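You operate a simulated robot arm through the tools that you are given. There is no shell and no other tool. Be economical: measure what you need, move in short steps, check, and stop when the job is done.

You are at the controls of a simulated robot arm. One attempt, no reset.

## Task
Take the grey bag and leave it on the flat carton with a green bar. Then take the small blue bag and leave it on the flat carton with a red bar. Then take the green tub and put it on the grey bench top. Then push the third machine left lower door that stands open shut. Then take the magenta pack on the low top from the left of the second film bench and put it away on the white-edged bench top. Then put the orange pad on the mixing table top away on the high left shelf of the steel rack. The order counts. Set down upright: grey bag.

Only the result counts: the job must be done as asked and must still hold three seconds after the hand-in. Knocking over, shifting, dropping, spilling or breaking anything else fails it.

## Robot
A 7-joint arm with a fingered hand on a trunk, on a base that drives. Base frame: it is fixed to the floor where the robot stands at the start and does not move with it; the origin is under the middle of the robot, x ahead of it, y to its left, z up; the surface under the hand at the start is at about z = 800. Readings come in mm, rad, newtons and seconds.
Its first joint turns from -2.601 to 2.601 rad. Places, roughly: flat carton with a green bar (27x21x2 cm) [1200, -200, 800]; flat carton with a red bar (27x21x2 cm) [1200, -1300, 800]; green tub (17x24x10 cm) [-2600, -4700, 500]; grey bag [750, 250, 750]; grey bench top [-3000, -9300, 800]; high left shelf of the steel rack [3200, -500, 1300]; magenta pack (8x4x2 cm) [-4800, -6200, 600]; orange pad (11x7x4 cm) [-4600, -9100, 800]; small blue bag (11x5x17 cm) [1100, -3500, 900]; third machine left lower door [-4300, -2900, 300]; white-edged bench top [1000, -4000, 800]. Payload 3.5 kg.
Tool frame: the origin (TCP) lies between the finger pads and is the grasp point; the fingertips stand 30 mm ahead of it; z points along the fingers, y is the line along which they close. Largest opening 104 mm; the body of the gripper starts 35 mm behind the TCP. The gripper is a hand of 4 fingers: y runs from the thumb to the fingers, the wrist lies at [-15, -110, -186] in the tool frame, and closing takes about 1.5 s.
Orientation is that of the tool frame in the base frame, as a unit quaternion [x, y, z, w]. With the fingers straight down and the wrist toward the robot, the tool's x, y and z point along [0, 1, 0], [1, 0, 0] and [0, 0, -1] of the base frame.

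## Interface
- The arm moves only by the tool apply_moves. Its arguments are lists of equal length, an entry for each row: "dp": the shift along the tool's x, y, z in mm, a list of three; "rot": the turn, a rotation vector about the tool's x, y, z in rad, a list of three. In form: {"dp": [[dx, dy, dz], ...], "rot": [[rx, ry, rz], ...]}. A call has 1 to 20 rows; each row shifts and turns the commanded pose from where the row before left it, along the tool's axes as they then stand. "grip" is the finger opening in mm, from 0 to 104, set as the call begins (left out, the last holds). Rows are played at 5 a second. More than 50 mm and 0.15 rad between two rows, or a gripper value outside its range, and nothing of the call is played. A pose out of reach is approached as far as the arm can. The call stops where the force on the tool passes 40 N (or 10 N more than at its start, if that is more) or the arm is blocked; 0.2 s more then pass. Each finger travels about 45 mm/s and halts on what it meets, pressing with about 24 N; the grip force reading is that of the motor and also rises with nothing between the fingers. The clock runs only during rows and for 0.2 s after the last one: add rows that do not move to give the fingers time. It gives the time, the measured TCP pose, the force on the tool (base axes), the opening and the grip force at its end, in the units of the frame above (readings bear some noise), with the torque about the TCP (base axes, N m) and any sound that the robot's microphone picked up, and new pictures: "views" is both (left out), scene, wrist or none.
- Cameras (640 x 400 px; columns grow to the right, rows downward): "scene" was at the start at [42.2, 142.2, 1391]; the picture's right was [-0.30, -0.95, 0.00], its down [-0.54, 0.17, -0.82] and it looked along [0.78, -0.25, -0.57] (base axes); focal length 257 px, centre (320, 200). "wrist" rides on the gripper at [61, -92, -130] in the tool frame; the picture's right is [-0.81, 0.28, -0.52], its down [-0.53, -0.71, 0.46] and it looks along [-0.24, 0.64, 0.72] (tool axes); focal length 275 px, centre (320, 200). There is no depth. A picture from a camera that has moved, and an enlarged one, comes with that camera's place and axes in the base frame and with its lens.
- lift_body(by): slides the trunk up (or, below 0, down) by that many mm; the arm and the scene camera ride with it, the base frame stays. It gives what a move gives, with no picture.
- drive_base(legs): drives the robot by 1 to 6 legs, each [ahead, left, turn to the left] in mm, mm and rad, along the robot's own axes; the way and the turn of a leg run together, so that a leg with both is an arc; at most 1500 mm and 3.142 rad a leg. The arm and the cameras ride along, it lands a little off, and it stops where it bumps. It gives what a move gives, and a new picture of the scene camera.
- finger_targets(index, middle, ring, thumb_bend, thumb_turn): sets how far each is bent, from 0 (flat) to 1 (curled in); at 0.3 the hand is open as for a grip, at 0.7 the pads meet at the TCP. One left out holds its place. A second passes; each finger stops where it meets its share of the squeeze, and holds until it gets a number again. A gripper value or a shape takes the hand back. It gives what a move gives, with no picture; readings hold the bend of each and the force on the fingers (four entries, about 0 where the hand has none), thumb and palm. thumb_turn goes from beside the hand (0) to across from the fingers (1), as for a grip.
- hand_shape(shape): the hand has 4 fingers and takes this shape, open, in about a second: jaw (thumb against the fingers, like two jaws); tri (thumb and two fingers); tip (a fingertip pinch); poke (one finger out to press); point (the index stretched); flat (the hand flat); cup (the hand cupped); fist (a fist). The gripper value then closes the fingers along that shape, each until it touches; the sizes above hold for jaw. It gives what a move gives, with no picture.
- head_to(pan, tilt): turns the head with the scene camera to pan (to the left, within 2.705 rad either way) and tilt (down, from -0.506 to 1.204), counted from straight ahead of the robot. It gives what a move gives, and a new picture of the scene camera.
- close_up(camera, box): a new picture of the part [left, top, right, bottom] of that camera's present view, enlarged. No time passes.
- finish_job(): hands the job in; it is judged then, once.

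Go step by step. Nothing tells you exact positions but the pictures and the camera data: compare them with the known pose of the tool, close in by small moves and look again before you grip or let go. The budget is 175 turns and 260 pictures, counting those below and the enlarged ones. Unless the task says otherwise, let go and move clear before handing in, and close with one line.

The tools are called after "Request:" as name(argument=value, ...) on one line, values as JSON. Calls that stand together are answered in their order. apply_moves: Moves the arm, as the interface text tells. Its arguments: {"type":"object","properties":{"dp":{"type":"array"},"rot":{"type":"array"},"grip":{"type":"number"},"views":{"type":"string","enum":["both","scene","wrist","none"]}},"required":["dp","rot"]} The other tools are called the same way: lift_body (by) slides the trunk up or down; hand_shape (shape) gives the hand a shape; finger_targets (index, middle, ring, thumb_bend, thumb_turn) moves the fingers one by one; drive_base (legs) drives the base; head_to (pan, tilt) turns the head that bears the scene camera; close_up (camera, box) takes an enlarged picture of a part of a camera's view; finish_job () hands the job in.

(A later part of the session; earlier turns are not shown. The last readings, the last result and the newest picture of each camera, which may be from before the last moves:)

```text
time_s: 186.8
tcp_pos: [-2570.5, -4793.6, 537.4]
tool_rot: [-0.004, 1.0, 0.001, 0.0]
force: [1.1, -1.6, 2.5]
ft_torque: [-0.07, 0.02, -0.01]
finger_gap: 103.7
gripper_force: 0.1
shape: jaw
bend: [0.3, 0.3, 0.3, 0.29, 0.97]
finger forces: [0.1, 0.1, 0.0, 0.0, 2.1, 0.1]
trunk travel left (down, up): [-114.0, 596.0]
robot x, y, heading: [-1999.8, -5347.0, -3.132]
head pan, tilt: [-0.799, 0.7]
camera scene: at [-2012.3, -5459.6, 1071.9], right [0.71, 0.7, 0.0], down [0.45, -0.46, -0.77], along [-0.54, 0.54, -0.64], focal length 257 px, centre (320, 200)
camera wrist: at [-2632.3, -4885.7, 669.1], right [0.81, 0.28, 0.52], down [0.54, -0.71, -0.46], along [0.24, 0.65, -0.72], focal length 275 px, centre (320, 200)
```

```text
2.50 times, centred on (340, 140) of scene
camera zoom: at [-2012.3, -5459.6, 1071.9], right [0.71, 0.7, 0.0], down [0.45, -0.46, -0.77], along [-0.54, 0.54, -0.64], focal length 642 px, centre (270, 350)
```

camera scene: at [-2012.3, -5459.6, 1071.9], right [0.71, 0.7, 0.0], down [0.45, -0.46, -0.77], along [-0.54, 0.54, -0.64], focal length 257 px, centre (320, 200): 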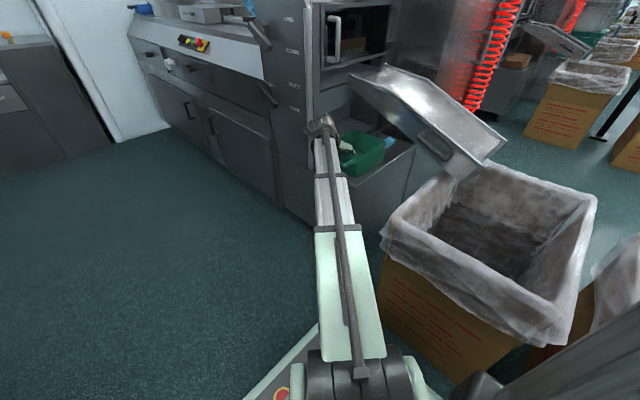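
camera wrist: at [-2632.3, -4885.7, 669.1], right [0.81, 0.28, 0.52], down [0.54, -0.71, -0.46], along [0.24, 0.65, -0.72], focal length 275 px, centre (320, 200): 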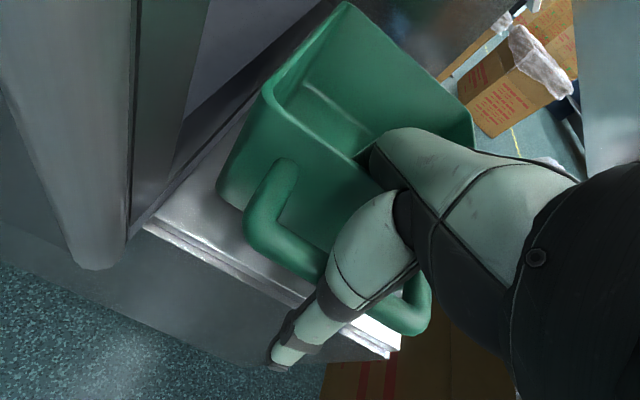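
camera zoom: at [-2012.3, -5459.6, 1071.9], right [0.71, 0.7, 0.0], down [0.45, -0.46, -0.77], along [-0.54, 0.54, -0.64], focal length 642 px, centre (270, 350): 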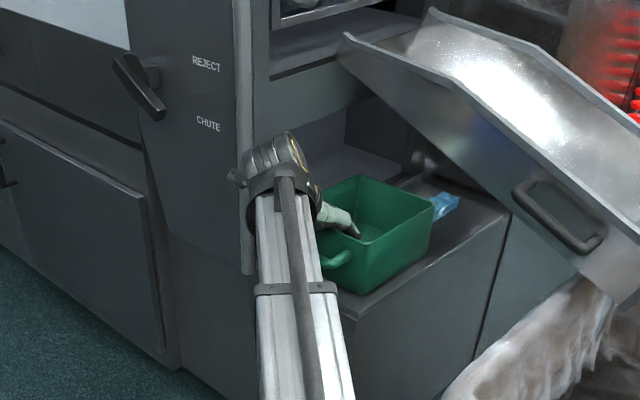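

The thumb is just outside the bar and the fingers are inside the tub. Closing now.

Request:
apply_moves(dp=[[0, 0, 0], [0, 0, 0], [0, 0, 0], [0, 0, 0], [0, 0, 0], [0, 0, 0], [0, 0, 0], [0, 0, 0]], rot=[[0, 0, 0], [0, 0, 0], [0, 0, 0], [0, 0, 0], [0, 0, 0], [0, 0, 0], [0, 0, 0], [0, 0, 0]], grip=0, views="wrist")

Request:
apply_moves(dp=[[0, 0, -10], [0, 0, -15], [0, 0, -15], [0, 0, 0]], rot=[[0, 0, 0], [0, 0, 0], [0, 0, 0], [0, 0, 0]])

Request:
close_up(camera="scene", box=[260, 60, 420, 220])

```text
time_s: 188.6
tcp_pos: [-2571.9, -4792.2, 539.3]
tool_rot: [-0.005, 1.0, 0.002, 0.001]
force: [-0.6, 5.8, 13.6]
ft_torque: [3.32, -0.16, 0.18]
finger_gap: 29.8
gripper_force: 23.7
shape: jaw
bend: [0.6, 0.61, 0.53, 0.71, 0.98]
finger forces: [25.5, 20.6, 3.2, 0.1, 44.2, 0.0]
trunk travel left (down, up): [-114.0, 596.0]
robot x, y, heading: [-2006.2, -5350.0, -3.128]
head pan, tilt: [-0.799, 0.7]
camera wrist: at [-2632.0, -4885.5, 670.4], right [0.81, 0.28, 0.52], down [0.54, -0.71, -0.46], along [0.24, 0.65, -0.72], focal length 275 px, centre (320, 200)
```

wrist: 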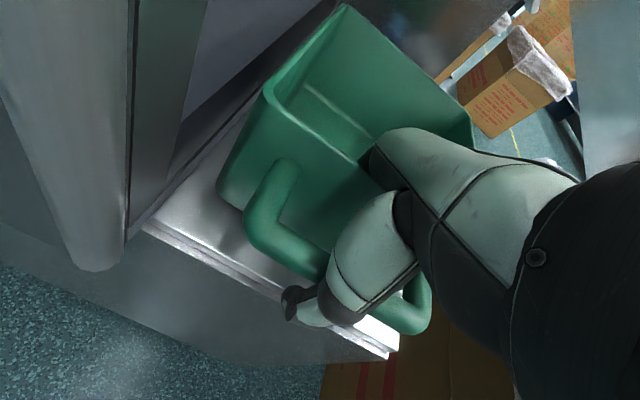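

```text
time_s: 189.6
tcp_pos: [-2572.7, -4793.8, 577.3]
tool_rot: [-0.005, 1.0, 0.0, 0.0]
force: [0.8, -0.5, -2.0]
ft_torque: [-0.23, 0.01, 0.0]
finger_gap: 24.8
gripper_force: 23.9
shape: jaw
bend: [0.66, 0.66, 0.58, 0.75, 0.99]
finger forces: [27.8, 11.7, 3.0, 0.0, 37.6, 0.0]
trunk travel left (down, up): [-114.0, 596.0]
robot x, y, heading: [-2006.0, -5352.7, -3.129]
head pan, tilt: [-0.799, 0.7]
camera scene: at [-2012.6, -5459.2, 1071.8], right [0.71, 0.7, 0.0], down [0.45, -0.46, -0.76], along [-0.54, 0.54, -0.64], focal length 257 px, centre (320, 200)
camera wrist: at [-2632.2, -4885.2, 708.6], right [0.81, 0.28, 0.52], down [0.54, -0.71, -0.45], along [0.24, 0.65, -0.72], focal length 275 px, centre (320, 200)
```

scene: 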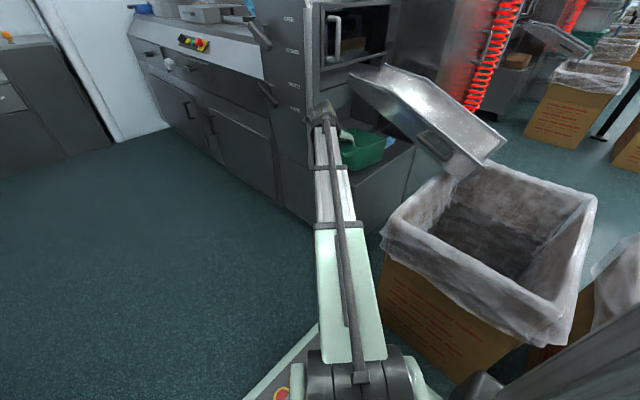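
wrist: 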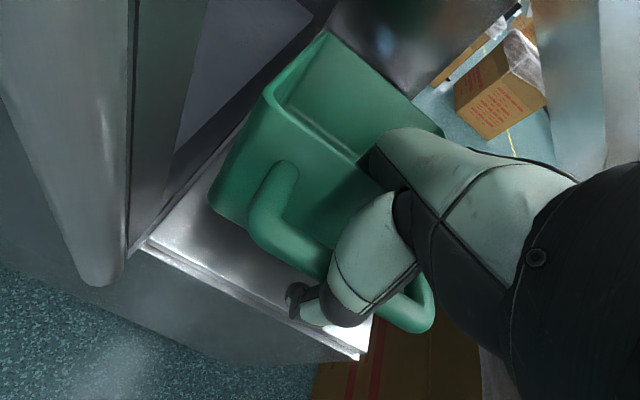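

```text
2.50 times, centred on (340, 140) of scene
camera zoom: at [-2012.6, -5459.2, 1071.8], right [0.71, 0.7, 0.0], down [0.45, -0.46, -0.76], along [-0.54, 0.54, -0.64], focal length 642 px, centre (270, 350)
```

zoom: 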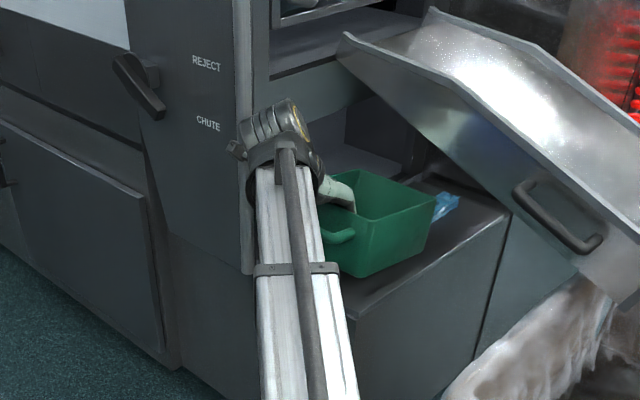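

The tub is held with about 2 N of weight and only a slight droop. I'll draw it straight out (-y), raise the trunk, and back out to the aisle.

Request:
apply_moves(dp=[[-8, -25, -5], [-8, -35, 0], [0, -40, 0], [0, -40, 0], [0, -40, 0]], rot=[[0, 0, 0], [0, 0, 0], [0, 0, 0], [0, 0, 0], [0, 0, 0]], views="wrist")

Request:
lift_body(by=450)

Request:
head_to(pan=-0.6, tilt=0.6)

```text
time_s: 190.8
tcp_pos: [-2551.8, -4971.5, 581.9]
tool_rot: [-0.003, 1.0, 0.001, 0.001]
force: [-0.3, 0.7, -2.2]
ft_torque: [-0.27, 0.01, 0.01]
finger_gap: 24.6
gripper_force: 24.0
shape: jaw
bend: [0.67, 0.67, 0.59, 0.75, 0.99]
finger forces: [28.4, 11.5, 3.0, 0.0, 38.1, 0.1]
trunk travel left (down, up): [-114.0, 596.0]
robot x, y, heading: [-2003.5, -5347.2, -3.132]
head pan, tilt: [-0.799, 0.7]
camera wrist: at [-2613.6, -5064.2, 712.4], right [0.81, 0.28, 0.52], down [0.54, -0.71, -0.45], along [0.24, 0.65, -0.72], focal length 275 px, centre (320, 200)
```

wrist: 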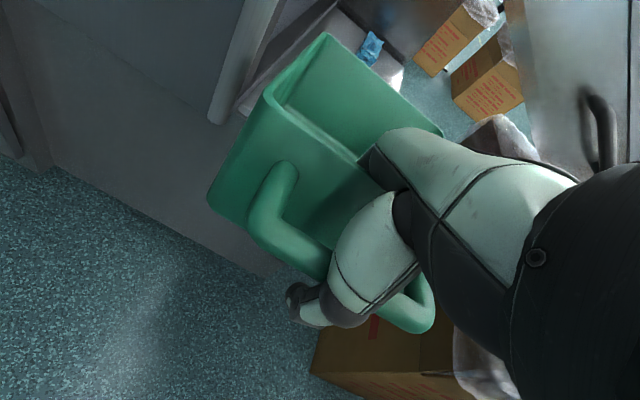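

```text
refused: 450 is not a number from -400 to 400
```

```text
time_s: 191.6
tcp_pos: [-2553.6, -4972.0, 581.9]
tool_rot: [-0.004, 1.0, 0.0, 0.001]
force: [-0.7, -0.6, -3.6]
ft_torque: [-0.25, 0.01, -0.03]
finger_gap: 24.6
gripper_force: 23.8
shape: jaw
bend: [0.67, 0.67, 0.59, 0.75, 0.99]
finger forces: [28.4, 11.6, 3.0, 0.0, 38.1, 0.1]
trunk travel left (down, up): [-114.0, 596.0]
robot x, y, heading: [-1999.0, -5353.2, -3.133]
head pan, tilt: [-0.6, 0.6]
camera scene: at [-2026.1, -5470.3, 1080.4], right [0.56, 0.83, 0.0], down [0.47, -0.31, -0.82], along [-0.69, 0.46, -0.57], focal length 257 px, centre (320, 200)
```

scene: 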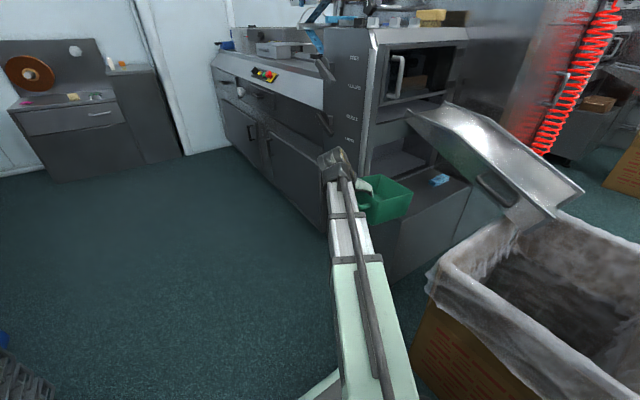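

The tub is clear. I'll raise it and back out to the aisle at x≈-550, then turn to face -y.

Request:
lift_body(by=400)

Request:
drive_base(legs=[[-1450, 0, 0], [0, 0, 1.57]])

Request:
head_to(pan=0.15, tilt=0.3)

```text
time_s: 195.4
tcp_pos: [-2553.7, -4973.0, 981.5]
tool_rot: [-0.005, 1.0, 0.0, 0.001]
force: [0.5, 0.6, -2.9]
ft_torque: [-0.26, 0.01, -0.01]
finger_gap: 24.6
gripper_force: 24.1
shape: jaw
bend: [0.67, 0.67, 0.59, 0.75, 0.99]
finger forces: [28.5, 11.4, 3.0, 0.1, 38.0, 0.0]
trunk travel left (down, up): [-514.0, 196.0]
robot x, y, heading: [-1999.5, -5351.0, -3.128]
head pan, tilt: [-0.6, 0.6]
```

```text
time_s: 206.2
tcp_pos: [-1006.3, -5888.5, 981.6]
tool_rot: [-0.694, 0.72, 0.002, 0.0]
force: [-0.3, 0.5, -1.7]
ft_torque: [-0.05, -0.29, -0.02]
finger_gap: 24.5
gripper_force: 23.8
shape: jaw
bend: [0.68, 0.67, 0.6, 0.75, 1.0]
finger forces: [29.3, 10.6, 3.0, 0.1, 38.1, 0.0]
trunk travel left (down, up): [-514.0, 196.0]
robot x, y, heading: [-605.3, -5355.6, -1.601]
head pan, tilt: [-0.6, 0.6]
camera scene: at [-483.1, -5388.0, 1480.5], right [-0.81, 0.59, 0.0], down [0.34, 0.45, -0.82], along [-0.49, -0.66, -0.57], focal length 257 px, centre (320, 200)
```

scene: 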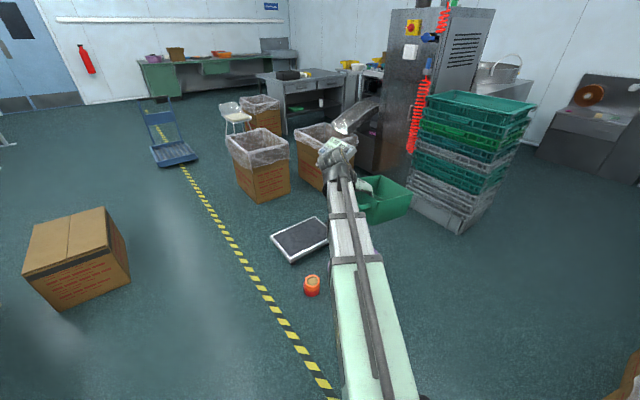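

```text
time_s: 207.3
tcp_pos: [-1005.5, -5887.9, 981.3]
tool_rot: [-0.694, 0.72, 0.001, 0.001]
force: [0.1, 0.2, -2.9]
ft_torque: [0.01, -0.24, -0.02]
finger_gap: 24.6
gripper_force: 24.1
shape: jaw
bend: [0.68, 0.67, 0.6, 0.75, 1.0]
finger forces: [29.2, 10.6, 3.0, 0.0, 38.2, 0.0]
trunk travel left (down, up): [-514.0, 196.0]
robot x, y, heading: [-606.3, -5355.8, -1.61]
head pan, tilt: [0.15, 0.3]
camera scene: at [-420.0, -5409.6, 1507.9], right [-0.99, -0.11, 0.0], down [-0.03, 0.29, -0.96], along [0.11, -0.95, -0.3], focal length 257 px, centre (320, 200)
```

scene: 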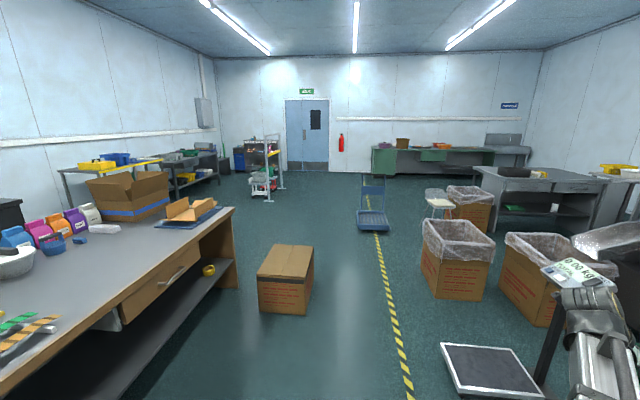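

The scale post could be near the tub's path, so I'll raise it further and drive along the aisle, then look for the grey bench.

Request:
lift_body(by=190)

Request:
drive_base(legs=[[0, 80, 0.04], [1500, 0, 0]])

Request:
head_to(pan=-0.6, tilt=0.4)

```text
time_s: 209.3
tcp_pos: [-1006.6, -5889.4, 1170.8]
tool_rot: [-0.694, 0.72, 0.0, 0.0]
force: [0.0, -0.4, -1.6]
ft_torque: [0.01, -0.24, -0.01]
finger_gap: 24.5
gripper_force: 24.1
shape: jaw
bend: [0.68, 0.67, 0.6, 0.75, 1.0]
finger forces: [29.3, 10.6, 3.0, 0.0, 38.2, 0.0]
trunk travel left (down, up): [-704.0, 6.0]
robot x, y, heading: [-609.7, -5351.5, -1.607]
head pan, tilt: [0.15, 0.3]
```

```text
time_s: 217.4
tcp_pos: [-921.6, -7394.1, 1172.4]
tool_rot: [-0.702, 0.712, 0.001, 0.0]
force: [-0.4, 0.1, -3.4]
ft_torque: [0.0, -0.25, 0.02]
finger_gap: 24.3
gripper_force: 24.4
shape: jaw
bend: [0.68, 0.68, 0.6, 0.75, 1.0]
finger forces: [29.7, 10.5, 2.9, 0.0, 38.5, 0.0]
trunk travel left (down, up): [-704.0, 6.0]
robot x, y, heading: [-534.3, -6849.6, -1.589]
head pan, tilt: [0.15, 0.3]
camera scene: at [-346.3, -6904.3, 1697.9], right [-0.99, -0.14, 0.0], down [-0.04, 0.29, -0.96], along [0.13, -0.95, -0.3], focal length 257 px, centre (320, 200)
```

scene: 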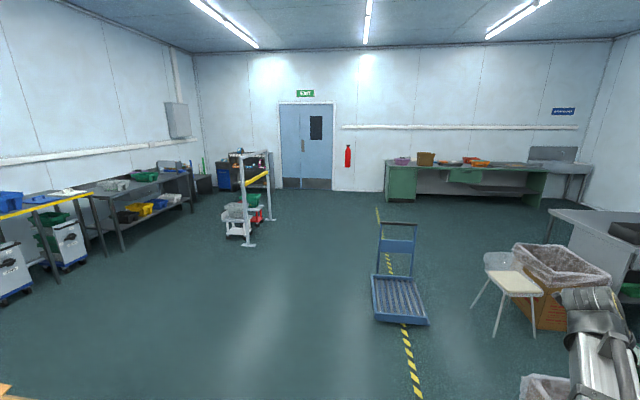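

```text
time_s: 218.5
tcp_pos: [-920.8, -7395.3, 1171.5]
tool_rot: [-0.702, 0.712, 0.0, 0.0]
force: [-0.5, -0.4, -2.7]
ft_torque: [0.0, -0.26, -0.01]
finger_gap: 24.5
gripper_force: 24.0
shape: jaw
bend: [0.68, 0.68, 0.6, 0.75, 1.0]
finger forces: [29.6, 10.5, 2.9, 0.0, 38.6, 0.1]
trunk travel left (down, up): [-704.0, 6.0]
robot x, y, heading: [-528.8, -6852.6, -1.582]
head pan, tilt: [-0.6, 0.4]
camera scene: at [-412.3, -6887.3, 1688.7], right [-0.82, 0.58, 0.0], down [0.22, 0.32, -0.92], along [-0.53, -0.75, -0.39], focal length 257 px, centre (320, 200)
```

scene: 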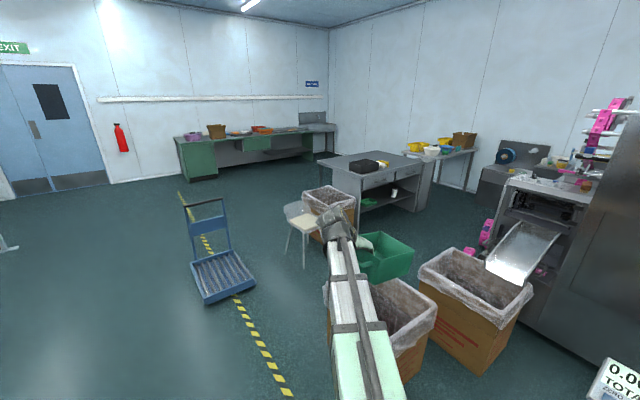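

I see the grey bench: roughly x -2400…-3600, y -8870…-9770, with a black item near (-2620, -9115). A trolley, chair and boxes stand in front, so I'll go round the far side of the trolley and approach along y≈-10000.

Request:
drive_base(legs=[[1050, 0, 0], [0, 560, 0.01], [1050, 0, 0], [1050, 0, 0], [0, 0, -1.57], [700, 0, 0]])

Request:
head_to(pan=-0.3, tilt=0.45)

```text
time_s: 225.6
tcp_pos: [-574.5, -8439.6, 1172.0]
tool_rot: [0.711, -0.704, -0.001, 0.0]
force: [-0.7, 0.6, -2.1]
ft_torque: [-0.01, -0.29, 0.02]
finger_gap: 24.7
gripper_force: 24.1
shape: jaw
bend: [0.68, 0.68, 0.6, 0.75, 1.0]
finger forces: [30.1, 10.4, 3.1, 0.0, 38.9, 0.0]
trunk travel left (down, up): [-704.0, 6.0]
robot x, y, heading: [-201.4, -7888.7, -1.559]
head pan, tilt: [-0.6, 0.4]
stopped in leg 2: the robot was blocked; the commanded pose is now the measured one
camera scene: at [-78.8, -7917.5, 1688.6], right [-0.83, 0.55, 0.0], down [0.21, 0.32, -0.92], along [-0.51, -0.77, -0.39], focal length 257 px, centre (320, 200)
```

scene: 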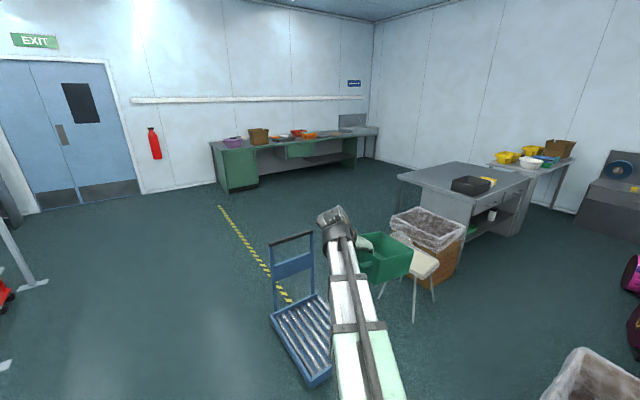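

```text
time_s: 226.4
tcp_pos: [-576.4, -8438.6, 1171.8]
tool_rot: [0.711, -0.703, -0.001, -0.001]
force: [-0.7, 0.4, -1.6]
ft_torque: [0.01, -0.26, 0.01]
finger_gap: 24.4
gripper_force: 23.6
shape: jaw
bend: [0.68, 0.68, 0.6, 0.75, 1.0]
finger forces: [30.0, 10.5, 3.1, 0.0, 38.9, 0.0]
trunk travel left (down, up): [-704.0, 6.0]
robot x, y, heading: [-203.0, -7886.8, -1.558]
head pan, tilt: [-0.3, 0.45]
camera scene: at [-55.1, -7928.8, 1684.0], right [-0.96, 0.28, 0.0], down [0.12, 0.42, -0.9], along [-0.25, -0.86, -0.44], focal length 257 px, centre (320, 200)
```

scene: 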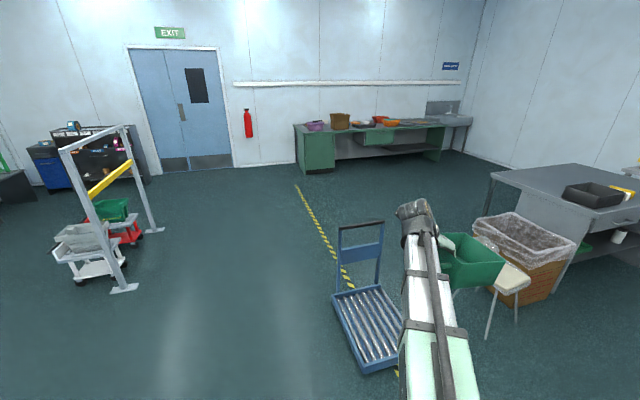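

I was blocked while sliding left. I'll look to that side before moving.

Request:
head_to(pan=1.3, tilt=0.8)

Request:
head_to(pan=2.2, tilt=0.8)

```text
time_s: 228.1
tcp_pos: [-575.9, -8439.5, 1172.0]
tool_rot: [0.711, -0.703, -0.001, 0.0]
force: [0.2, -0.8, -2.9]
ft_torque: [0.0, -0.29, -0.01]
finger_gap: 24.6
gripper_force: 24.0
shape: jaw
bend: [0.68, 0.68, 0.6, 0.75, 1.0]
finger forces: [30.1, 10.6, 3.0, 0.0, 39.1, 0.0]
trunk travel left (down, up): [-704.0, 6.0]
robot x, y, heading: [-204.0, -7883.7, -1.56]
head pan, tilt: [1.3, 0.799]
camera scene: at [49.2, -7861.2, 1653.6], right [-0.25, -0.97, 0.0], down [-0.69, 0.18, -0.7], along [0.67, -0.18, -0.72], focal length 257 px, centre (320, 200)
```

scene: 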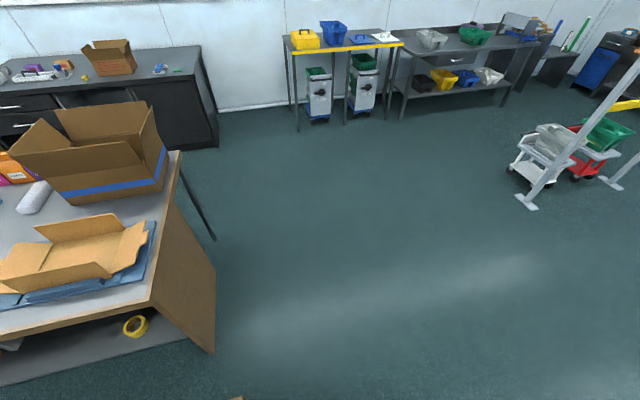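

```text
time_s: 229.3
tcp_pos: [-576.3, -8439.9, 1172.2]
tool_rot: [0.71, -0.704, -0.001, 0.0]
force: [0.7, 0.5, -3.0]
ft_torque: [-0.02, -0.25, 0.02]
finger_gap: 24.5
gripper_force: 24.6
shape: jaw
bend: [0.68, 0.68, 0.6, 0.75, 1.0]
finger forces: [30.1, 10.6, 3.1, 0.0, 39.0, 0.0]
trunk travel left (down, up): [-704.0, 6.0]
robot x, y, heading: [-200.3, -7883.1, -1.558]
head pan, tilt: [2.201, 0.799]
camera scene: at [35.7, -7792.3, 1653.6], right [0.6, -0.8, 0.0], down [-0.57, -0.43, -0.7], along [0.56, 0.42, -0.72], focal length 257 px, centre (320, 200)
```

scene: 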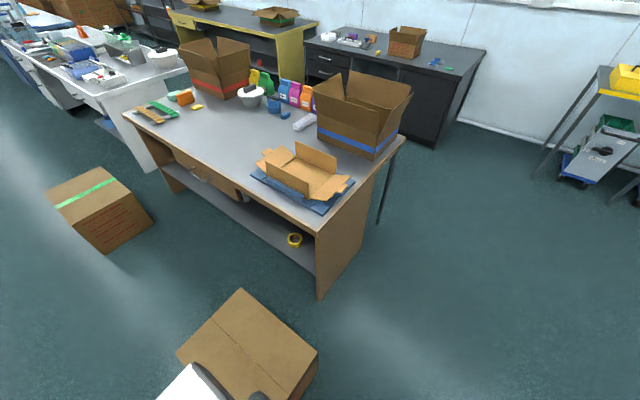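

A floor carton's corner sits just behind-left of my base; it looks unmoved compared with my earlier estimates. I'll go straight ahead away from it first, then shift left and pass the trolley.

Request:
drive_base(legs=[[330, 0, 0], [0, 280, 0]])

Request:
head_to(pan=2.35, tilt=0.7)

```text
time_s: 233.1
tcp_pos: [-281.6, -8764.5, 1171.3]
tool_rot: [0.715, -0.699, -0.001, 0.0]
force: [0.6, -0.8, -2.9]
ft_torque: [-0.04, -0.25, 0.03]
finger_gap: 24.4
gripper_force: 24.1
shape: jaw
bend: [0.68, 0.68, 0.6, 0.75, 1.0]
finger forces: [30.2, 10.4, 3.0, 0.1, 39.0, 0.0]
trunk travel left (down, up): [-704.0, 6.0]
robot x, y, heading: [86.2, -8209.9, -1.543]
head pan, tilt: [2.201, 0.799]
camera scene: at [324.1, -8111.5, 1653.4], right [0.61, -0.79, 0.0], down [-0.57, -0.44, -0.7], along [0.55, 0.42, -0.72], focal length 257 px, centre (320, 200)
```

scene: 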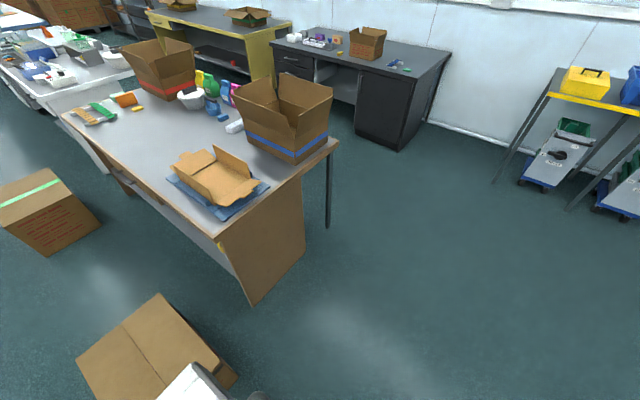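

```text
time_s: 233.8
tcp_pos: [-281.1, -8764.2, 1172.2]
tool_rot: [0.714, -0.7, -0.001, 0.0]
force: [0.9, -0.3, -2.7]
ft_torque: [0.03, -0.25, 0.01]
finger_gap: 24.4
gripper_force: 24.6
shape: jaw
bend: [0.68, 0.68, 0.6, 0.75, 1.0]
finger forces: [30.2, 10.4, 3.2, 0.0, 38.9, 0.0]
trunk travel left (down, up): [-704.0, 6.0]
robot x, y, heading: [85.3, -8210.7, -1.548]
head pan, tilt: [2.349, 0.7]
camera scene: at [318.1, -8099.6, 1661.8], right [0.72, -0.7, 0.0], down [-0.45, -0.46, -0.76], along [0.53, 0.55, -0.64], focal length 257 px, centre (320, 200)
```

scene: 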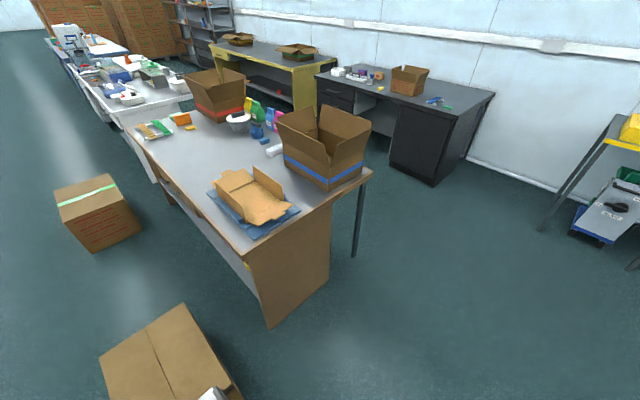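

The carton is where it was. Continuing round the trolley.

Request:
drive_base(legs=[[1000, 0, -0.02], [820, 0, 0], [0, 0, -1.57], [900, 0, 0]])

Request:
head_to(pan=-0.2, tilt=0.5)

```text
time_s: 251.1
tcp_pos: [-1314.6, -9730.5, 1170.7]
tool_rot: [-0.023, 1.0, 0.0, 0.002]
force: [0.2, -0.2, -3.2]
ft_torque: [-0.24, -0.01, 0.01]
finger_gap: 24.5
gripper_force: 23.8
shape: jaw
bend: [0.68, 0.68, 0.61, 0.75, 1.0]
finger forces: [30.2, 9.7, 2.8, 0.0, 38.3, 0.0]
trunk travel left (down, up): [-704.0, 6.0]
robot x, y, heading: [-750.2, -10086.4, -3.094]
head pan, tilt: [2.349, 0.7]
camera scene: at [-630.5, -10312.1, 1661.9], right [-0.68, -0.74, 0.0], down [-0.47, 0.44, -0.77], along [0.56, -0.52, -0.64], focal length 257 px, centre (320, 200)
```

scene: 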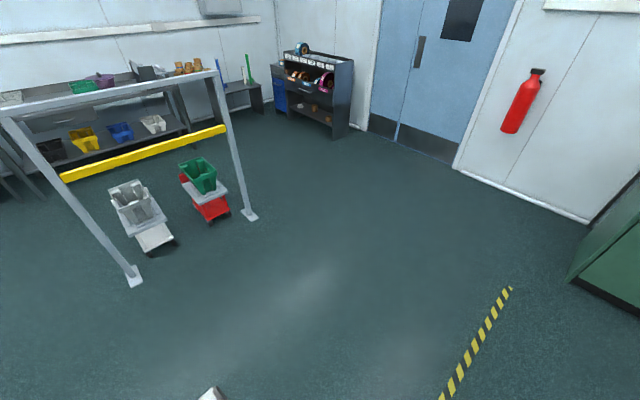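

```text
time_s: 253.4
tcp_pos: [-1314.4, -9730.6, 1170.8]
tool_rot: [-0.024, 1.0, 0.0, 0.001]
force: [0.8, 0.3, -2.4]
ft_torque: [-0.23, 0.0, 0.0]
finger_gap: 24.1
gripper_force: 23.8
shape: jaw
bend: [0.68, 0.68, 0.61, 0.75, 1.0]
finger forces: [30.3, 9.8, 3.0, 0.0, 38.4, 0.0]
trunk travel left (down, up): [-704.0, 6.0]
robot x, y, heading: [-748.6, -10083.4, -3.09]
head pan, tilt: [-0.201, 0.499]
camera scene: at [-782.5, -10241.0, 1679.5], right [0.15, 0.99, 0.0], down [0.47, -0.07, -0.88], along [-0.87, 0.13, -0.48], focal length 257 px, centre (320, 200)
```

scene: 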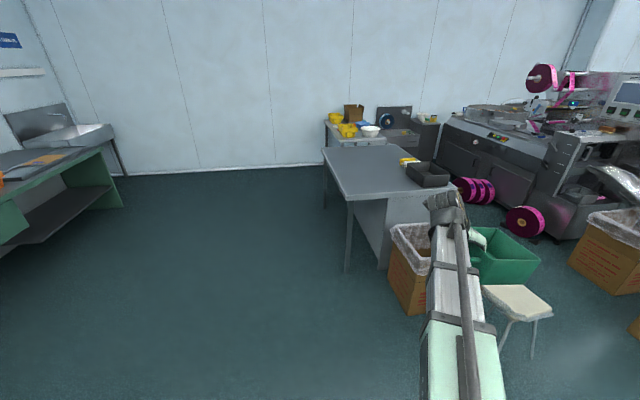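

The bench's near corner is at (-2350, -9805), with the black tray near (-2535, -9070). I'll drive to its -y side and put the tub around (-2700, -9570).

Request:
drive_base(legs=[[0, 150, -0.05], [1450, 0, 0]])

Request:
head_to(pan=-0.7, tilt=0.7)

```text
time_s: 261.5
tcp_pos: [-2744.4, -9860.5, 1171.2]
tool_rot: [-0.003, 1.0, 0.001, 0.002]
force: [-1.6, 0.4, -3.3]
ft_torque: [-0.23, 0.02, -0.02]
finger_gap: 24.4
gripper_force: 24.2
shape: jaw
bend: [0.68, 0.68, 0.61, 0.75, 1.0]
finger forces: [30.6, 9.7, 2.9, 0.0, 38.7, 0.0]
trunk travel left (down, up): [-704.0, 6.0]
robot x, y, heading: [-2193.7, -10236.6, -3.132]
head pan, tilt: [-0.201, 0.499]
camera scene: at [-2235.5, -10391.6, 1679.5], right [0.19, 0.98, 0.0], down [0.47, -0.09, -0.88], along [-0.86, 0.17, -0.48], focal length 257 px, centre (320, 200)
```

scene: 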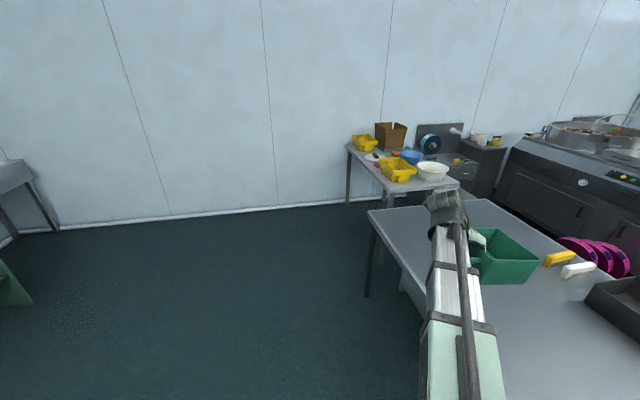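

```text
time_s: 262.5
tcp_pos: [-2744.4, -9860.9, 1171.7]
tool_rot: [-0.002, 1.0, -0.001, 0.001]
force: [-0.2, -0.4, -3.3]
ft_torque: [-0.25, 0.02, -0.02]
finger_gap: 24.2
gripper_force: 24.3
shape: jaw
bend: [0.68, 0.68, 0.61, 0.75, 1.0]
finger forces: [30.6, 9.7, 3.0, 0.0, 38.7, 0.1]
trunk travel left (down, up): [-704.0, 6.0]
robot x, y, heading: [-2195.5, -10237.5, -3.137]
head pan, tilt: [-0.7, 0.7]
camera scene: at [-2211.3, -10354.9, 1661.9], right [0.64, 0.77, 0.0], down [0.5, -0.41, -0.77], along [-0.59, 0.49, -0.64], focal length 257 px, centre (320, 200)
```

scene: 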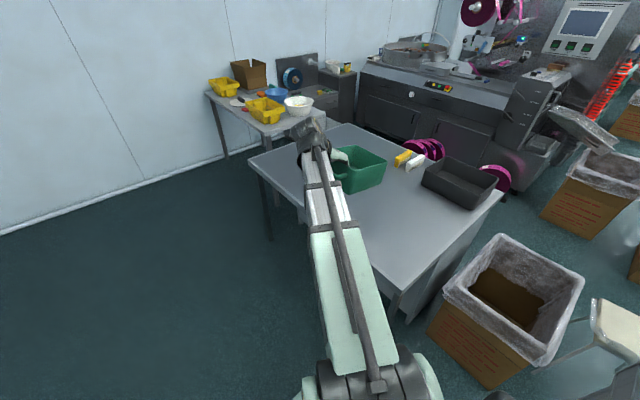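

The area around (-2744, -9570) is free. I'll extend over the bench and lower by the trunk.

Request:
apply_moves(dp=[[0, 43, 0], [0, 43, 0], [0, 43, 0], [0, 43, 0]], rot=[[0, 0, 0], [0, 0, 0], [0, 0, 0], [0, 0, 0]], views="none")

Request:
lift_body(by=-200)

Request:
head_to(pan=-0.7, tilt=0.55)

Request:
close_up(camera="scene", box=[240, 110, 480, 280])

```text
time_s: 263.5
tcp_pos: [-2745.3, -9689.2, 1172.7]
tool_rot: [-0.003, 1.0, 0.0, 0.001]
force: [0.3, 0.4, -2.6]
ft_torque: [-0.26, -0.01, 0.0]
finger_gap: 24.5
gripper_force: 23.8
shape: jaw
bend: [0.68, 0.69, 0.62, 0.75, 1.0]
finger forces: [31.4, 9.6, 2.9, 0.0, 39.7, 0.0]
trunk travel left (down, up): [-704.0, 6.0]
robot x, y, heading: [-2196.0, -10240.7, -3.137]
head pan, tilt: [-0.7, 0.7]
```

```text
time_s: 265.6
tcp_pos: [-2743.7, -9690.7, 973.5]
tool_rot: [-0.003, 1.0, 0.0, 0.001]
force: [0.2, -0.8, -3.5]
ft_torque: [-0.28, 0.0, -0.02]
finger_gap: 24.4
gripper_force: 23.9
shape: jaw
bend: [0.68, 0.69, 0.62, 0.75, 1.0]
finger forces: [31.6, 9.6, 2.9, 0.0, 39.8, 0.0]
trunk travel left (down, up): [-504.0, 206.0]
robot x, y, heading: [-2188.6, -10237.6, -3.136]
head pan, tilt: [-0.7, 0.7]
```

```text
time_s: 266.3
tcp_pos: [-2744.9, -9690.2, 975.2]
tool_rot: [-0.002, 1.0, 0.0, 0.002]
force: [-0.4, -0.7, -2.6]
ft_torque: [-0.25, 0.02, -0.02]
finger_gap: 24.3
gripper_force: 24.0
shape: jaw
bend: [0.68, 0.69, 0.62, 0.75, 1.0]
finger forces: [31.6, 9.7, 2.9, 0.1, 39.8, 0.0]
trunk travel left (down, up): [-504.0, 206.0]
robot x, y, heading: [-2193.6, -10234.7, -3.129]
head pan, tilt: [-0.7, 0.55]
camera scene: at [-2215.0, -10351.7, 1474.9], right [0.64, 0.77, 0.0], down [0.4, -0.33, -0.85], along [-0.66, 0.54, -0.52], focal length 257 px, centre (320, 200)
```

scene: 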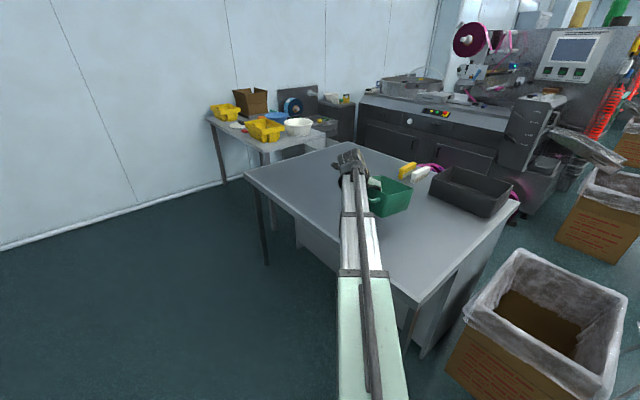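

```text
2.35 times, centred on (360, 195) of scene
camera zoom: at [-2215.0, -10351.7, 1474.9], right [0.64, 0.77, 0.0], down [0.4, -0.33, -0.85], along [-0.66, 0.54, -0.52], focal length 604 px, centre (226, 212)
```

zoom: 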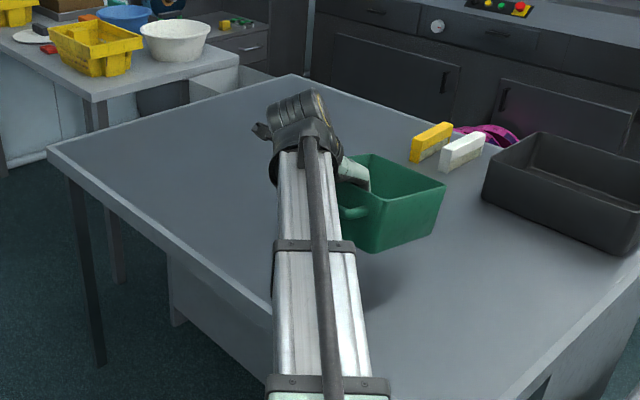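

Request:
apply_moves(dp=[[0, 0, 15], [0, 0, 15], [0, 0, 15], [0, 0, 5], [0, 0, 5], [0, 0, 4], [0, 0, 4], [0, 0, 0]], rot=[[0, 0, 0], [0, 0, 0], [0, 0, 0], [0, 0, 0], [0, 0, 0], [0, 0, 0], [0, 0, 0], [0, 0, 0]], views="scene")

Request:
close_up(camera="scene", box=[300, 130, 460, 250])

```text
time_s: 268.1
tcp_pos: [-2744.1, -9691.7, 910.9]
tool_rot: [-0.003, 1.0, 0.0, 0.001]
force: [0.0, -0.1, -2.4]
ft_torque: [-0.25, 0.05, 0.03]
finger_gap: 24.5
gripper_force: 24.4
shape: jaw
bend: [0.68, 0.69, 0.62, 0.75, 1.0]
finger forces: [31.8, 9.5, 2.9, 0.0, 40.0, 0.1]
trunk travel left (down, up): [-504.0, 206.0]
robot x, y, heading: [-2196.4, -10240.7, -3.134]
head pan, tilt: [-0.7, 0.55]
camera scene: at [-2215.0, -10351.7, 1475.0], right [0.64, 0.77, 0.0], down [0.4, -0.33, -0.85], along [-0.66, 0.54, -0.52], focal length 257 px, centre (320, 200)
```

scene: 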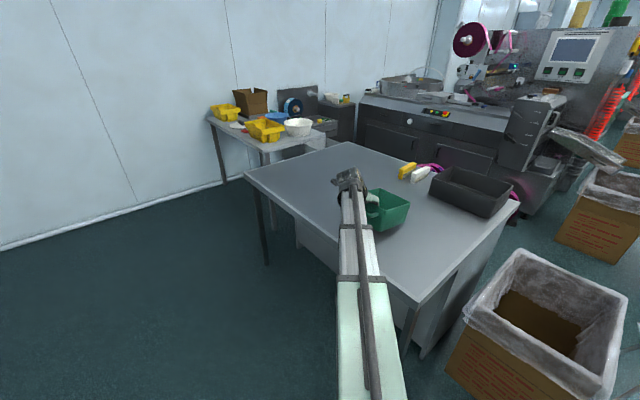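

```text
3.33 times, centred on (380, 190) of scene
camera zoom: at [-2215.0, -10351.7, 1475.0], right [0.64, 0.77, 0.0], down [0.4, -0.33, -0.85], along [-0.66, 0.54, -0.52], focal length 856 px, centre (120, 233)
```

zoom: 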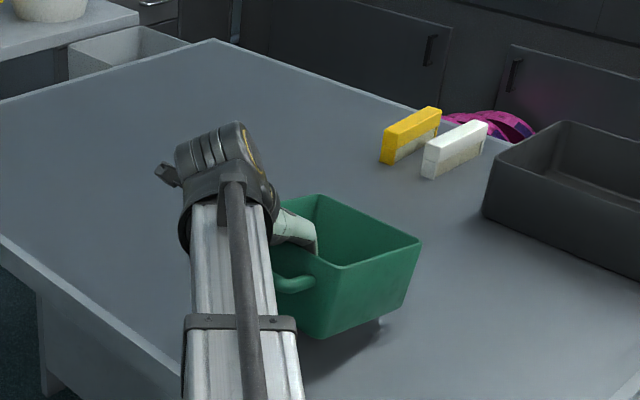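

Request:
apply_moves(dp=[[0, 0, 4], [0, 0, 4], [0, 0, 4], [0, 0, 3], [0, 0, 0]], rot=[[0, 0, 0], [0, 0, 0], [0, 0, 0], [0, 0, 0], [0, 0, 0]], views="none")

Request:
close_up(camera="scene", box=[300, 130, 460, 250])

```text
time_s: 269.3
tcp_pos: [-2744.0, -9690.2, 895.3]
tool_rot: [-0.002, 1.0, 0.0, 0.001]
force: [-0.5, -0.1, -2.3]
ft_torque: [-0.28, -0.01, 0.0]
finger_gap: 24.4
gripper_force: 24.1
shape: jaw
bend: [0.68, 0.69, 0.62, 0.75, 1.0]
finger forces: [31.8, 9.5, 2.9, 0.0, 40.1, 0.0]
trunk travel left (down, up): [-504.0, 206.0]
robot x, y, heading: [-2199.7, -10239.2, -3.134]
head pan, tilt: [-0.7, 0.55]
```

```text
3.33 times, centred on (380, 190) of scene
camera zoom: at [-2215.0, -10351.7, 1475.0], right [0.64, 0.77, 0.0], down [0.4, -0.33, -0.85], along [-0.66, 0.54, -0.52], focal length 856 px, centre (120, 233)
```

zoom: 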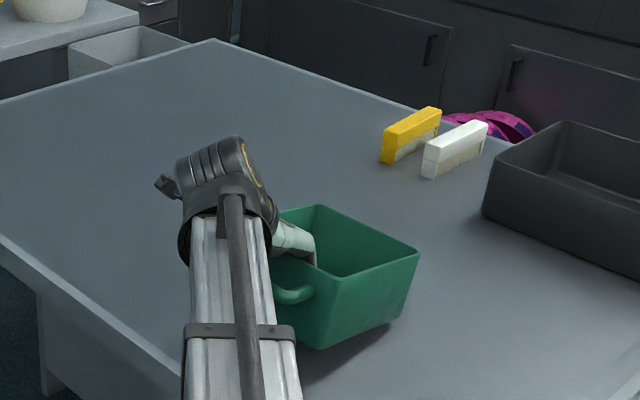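

Request:
apply_moves(dp=[[0, 0, 4], [0, 0, 4], [0, 0, 4], [0, 0, 4], [0, 0, 0]], rot=[[0, 0, 0], [0, 0, 0], [0, 0, 0], [0, 0, 0], [0, 0, 0]], views="none")

Request:
close_up(camera="scene", box=[300, 130, 460, 250])

```text
time_s: 270.5
tcp_pos: [-2744.8, -9689.3, 880.7]
tool_rot: [-0.002, 1.0, 0.0, 0.0]
force: [0.1, -2.2, 5.7]
ft_torque: [1.04, -0.1, 0.1]
finger_gap: 24.4
gripper_force: 24.1
shape: jaw
bend: [0.68, 0.68, 0.61, 0.75, 0.99]
finger forces: [25.7, 12.1, 3.8, 0.0, 43.5, 0.1]
trunk travel left (down, up): [-504.0, 206.0]
robot x, y, heading: [-2197.3, -10238.9, -3.135]
head pan, tilt: [-0.7, 0.55]
```

```text
3.33 times, centred on (380, 190) of scene
camera zoom: at [-2214.5, -10352.8, 1475.0], right [0.64, 0.77, 0.0], down [0.4, -0.33, -0.85], along [-0.66, 0.54, -0.52], focal length 856 px, centre (120, 233)
```

zoom: 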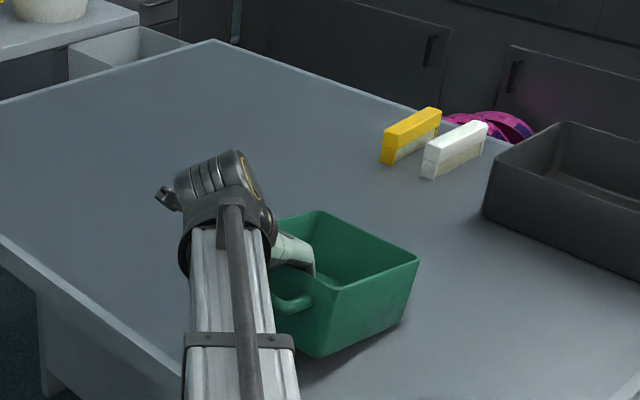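

The tub is touching. A few mm more, then open.

Request:
apply_moves(dp=[[0, 0, 2], [0, 0, 2], [0, 0, 0]], rot=[[0, 0, 0], [0, 0, 0], [0, 0, 0]], views="none")

Request:
apply_moves(dp=[[0, 0, 0], [0, 0, 0], [0, 0, 0], [0, 0, 0], [0, 0, 0], [0, 0, 0], [0, 0, 0], [0, 0, 0], [0, 0, 0]], rot=[[0, 0, 0], [0, 0, 0], [0, 0, 0], [0, 0, 0], [0, 0, 0], [0, 0, 0], [0, 0, 0], [0, 0, 0], [0, 0, 0]], grip=104, views="wrist")

```text
time_s: 271.3
tcp_pos: [-2744.5, -9691.5, 878.2]
tool_rot: [-0.003, 1.0, 0.0, 0.001]
force: [-0.1, -3.4, 9.0]
ft_torque: [1.56, -0.11, 0.07]
finger_gap: 24.5
gripper_force: 24.0
shape: jaw
bend: [0.68, 0.68, 0.6, 0.75, 0.99]
finger forces: [24.1, 13.0, 3.8, 0.0, 44.4, 0.0]
trunk travel left (down, up): [-504.0, 206.0]
robot x, y, heading: [-2194.7, -10237.3, -3.134]
head pan, tilt: [-0.7, 0.55]
```

```text
time_s: 273.3
tcp_pos: [-2745.0, -9691.4, 876.9]
tool_rot: [-0.003, 1.0, 0.001, 0.0]
force: [1.0, 0.1, -0.2]
ft_torque: [0.02, 0.01, -0.02]
finger_gap: 104.0
gripper_force: 0.0
shape: jaw
bend: [0.3, 0.3, 0.3, 0.3, 0.98]
finger forces: [0.0, 0.0, 0.0, 0.1, 0.0, 0.1]
trunk travel left (down, up): [-504.0, 206.0]
robot x, y, heading: [-2195.6, -10236.8, -3.136]
head pan, tilt: [-0.7, 0.55]
camera wrist: at [-2805.7, -9781.9, 1007.7], right [0.81, 0.28, 0.52], down [0.54, -0.71, -0.45], along [0.24, 0.65, -0.72], focal length 275 px, centre (320, 200)
```

wrist: 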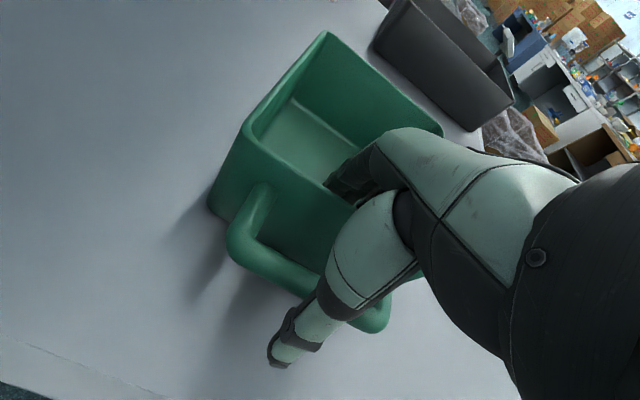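

The tub stands on the grey bench. I'll raise the hand clear, back away and bring the hand to its natural pose for the trip.

Request:
lift_body(by=200)

Request:
drive_base(legs=[[0, 100, 0], [-1450, 0, 0]])

Request:
apply_moves(dp=[[0, 0, 0], [0, 0, 0], [0, 0, 0], [0, 0, 0], [0, 0, 0], [0, 0, 0], [0, 0, 0], [0, 0, 0], [0, 0, 0], [0, 0, 0], [0, 0, 0], [40, 20, 0], [40, 20, 0], [40, 20, 0], [40, 20, 0], [40, 20, 0], [40, 20, 0], [40, 20, 0], [40, 20, 0], [40, 20, 0]], rot=[[0, 0, -0.1428], [0, 0, -0.1428], [0, 0, -0.1428], [0, 0, -0.1428], [0, 0, -0.1428], [0, 0, -0.1428], [0, 0, -0.1428], [0, 0, -0.1428], [0, 0, -0.1428], [0, 0, -0.1428], [0, 0, -0.1428], [0, 0, 0], [0, 0, 0], [0, 0, 0], [0, 0, 0], [0, 0, 0], [0, 0, 0], [0, 0, 0], [0, 0, 0], [0, 0, 0]], views="none")

Request:
head_to(pan=-0.7, tilt=0.5)

```text
time_s: 275.5
tcp_pos: [-2744.0, -9690.1, 1077.2]
tool_rot: [-0.002, 1.0, 0.0, 0.001]
force: [-0.7, 0.1, 0.5]
ft_torque: [-0.02, -0.01, 0.02]
finger_gap: 103.6
gripper_force: 0.1
shape: jaw
bend: [0.3, 0.3, 0.3, 0.3, 0.98]
finger forces: [0.1, 0.0, 0.0, 0.1, 0.0, 0.1]
trunk travel left (down, up): [-704.0, 6.0]
robot x, y, heading: [-2191.3, -10239.8, -3.133]
head pan, tilt: [-0.7, 0.55]
```

```text
time_s: 283.5
tcp_pos: [-1300.5, -9774.7, 1076.6]
tool_rot: [-0.011, 1.0, 0.001, 0.0]
force: [0.2, 0.6, -0.2]
ft_torque: [0.04, -0.05, 0.0]
finger_gap: 103.4
gripper_force: 0.1
shape: jaw
bend: [0.3, 0.3, 0.3, 0.3, 0.98]
finger forces: [0.1, 0.0, 0.1, 0.0, 0.1, 0.0]
trunk travel left (down, up): [-704.0, 6.0]
robot x, y, heading: [-741.1, -10310.2, -3.116]
head pan, tilt: [-0.7, 0.55]
camera scene: at [-758.5, -10427.1, 1675.0], right [0.62, 0.78, 0.0], down [0.41, -0.33, -0.85], along [-0.67, 0.53, -0.52], focal length 257 px, centre (320, 200)
```

scene: 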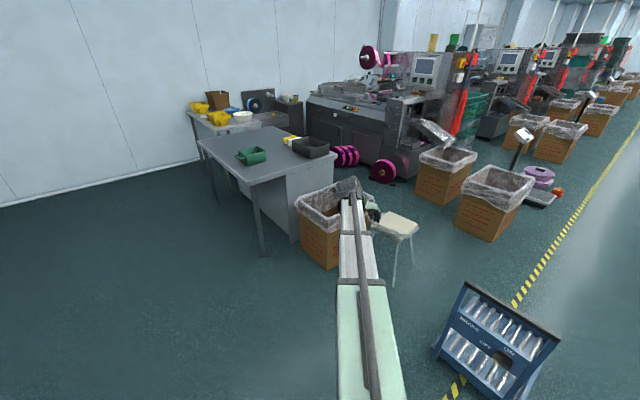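

```text
time_s: 287.7
tcp_pos: [-1471.1, -10138.1, 1079.8]
tool_rot: [0.714, -0.7, 0.0, 0.0]
force: [0.8, 1.1, 0.4]
ft_torque: [-0.02, -0.01, 0.0]
finger_gap: 103.8
gripper_force: 0.1
shape: jaw
bend: [0.3, 0.3, 0.3, 0.3, 0.98]
finger forces: [0.0, 0.1, 0.0, 0.0, 0.0, 0.0]
trunk travel left (down, up): [-704.0, 6.0]
robot x, y, heading: [-739.9, -10314.0, -3.112]
head pan, tilt: [-0.7, 0.55]
```

```text
time_s: 288.3
tcp_pos: [-1469.9, -10137.4, 1078.8]
tool_rot: [0.715, -0.699, 0.001, 0.0]
force: [0.1, 0.8, 0.8]
ft_torque: [-0.01, -0.02, -0.02]
finger_gap: 103.7
gripper_force: 0.0
shape: jaw
bend: [0.3, 0.3, 0.3, 0.3, 0.98]
finger forces: [0.0, 0.0, 0.0, 0.0, 0.0, 0.0]
trunk travel left (down, up): [-704.0, 6.0]
robot x, y, heading: [-741.7, -10313.9, -3.117]
head pan, tilt: [-0.7, 0.499]
camera scene: at [-759.8, -10426.5, 1679.5], right [0.62, 0.78, 0.0], down [0.37, -0.3, -0.88], along [-0.69, 0.55, -0.48], focal length 257 px, centre (320, 200)
```

scene: 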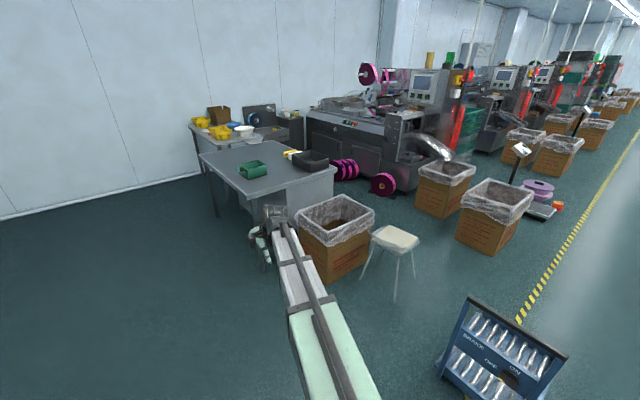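

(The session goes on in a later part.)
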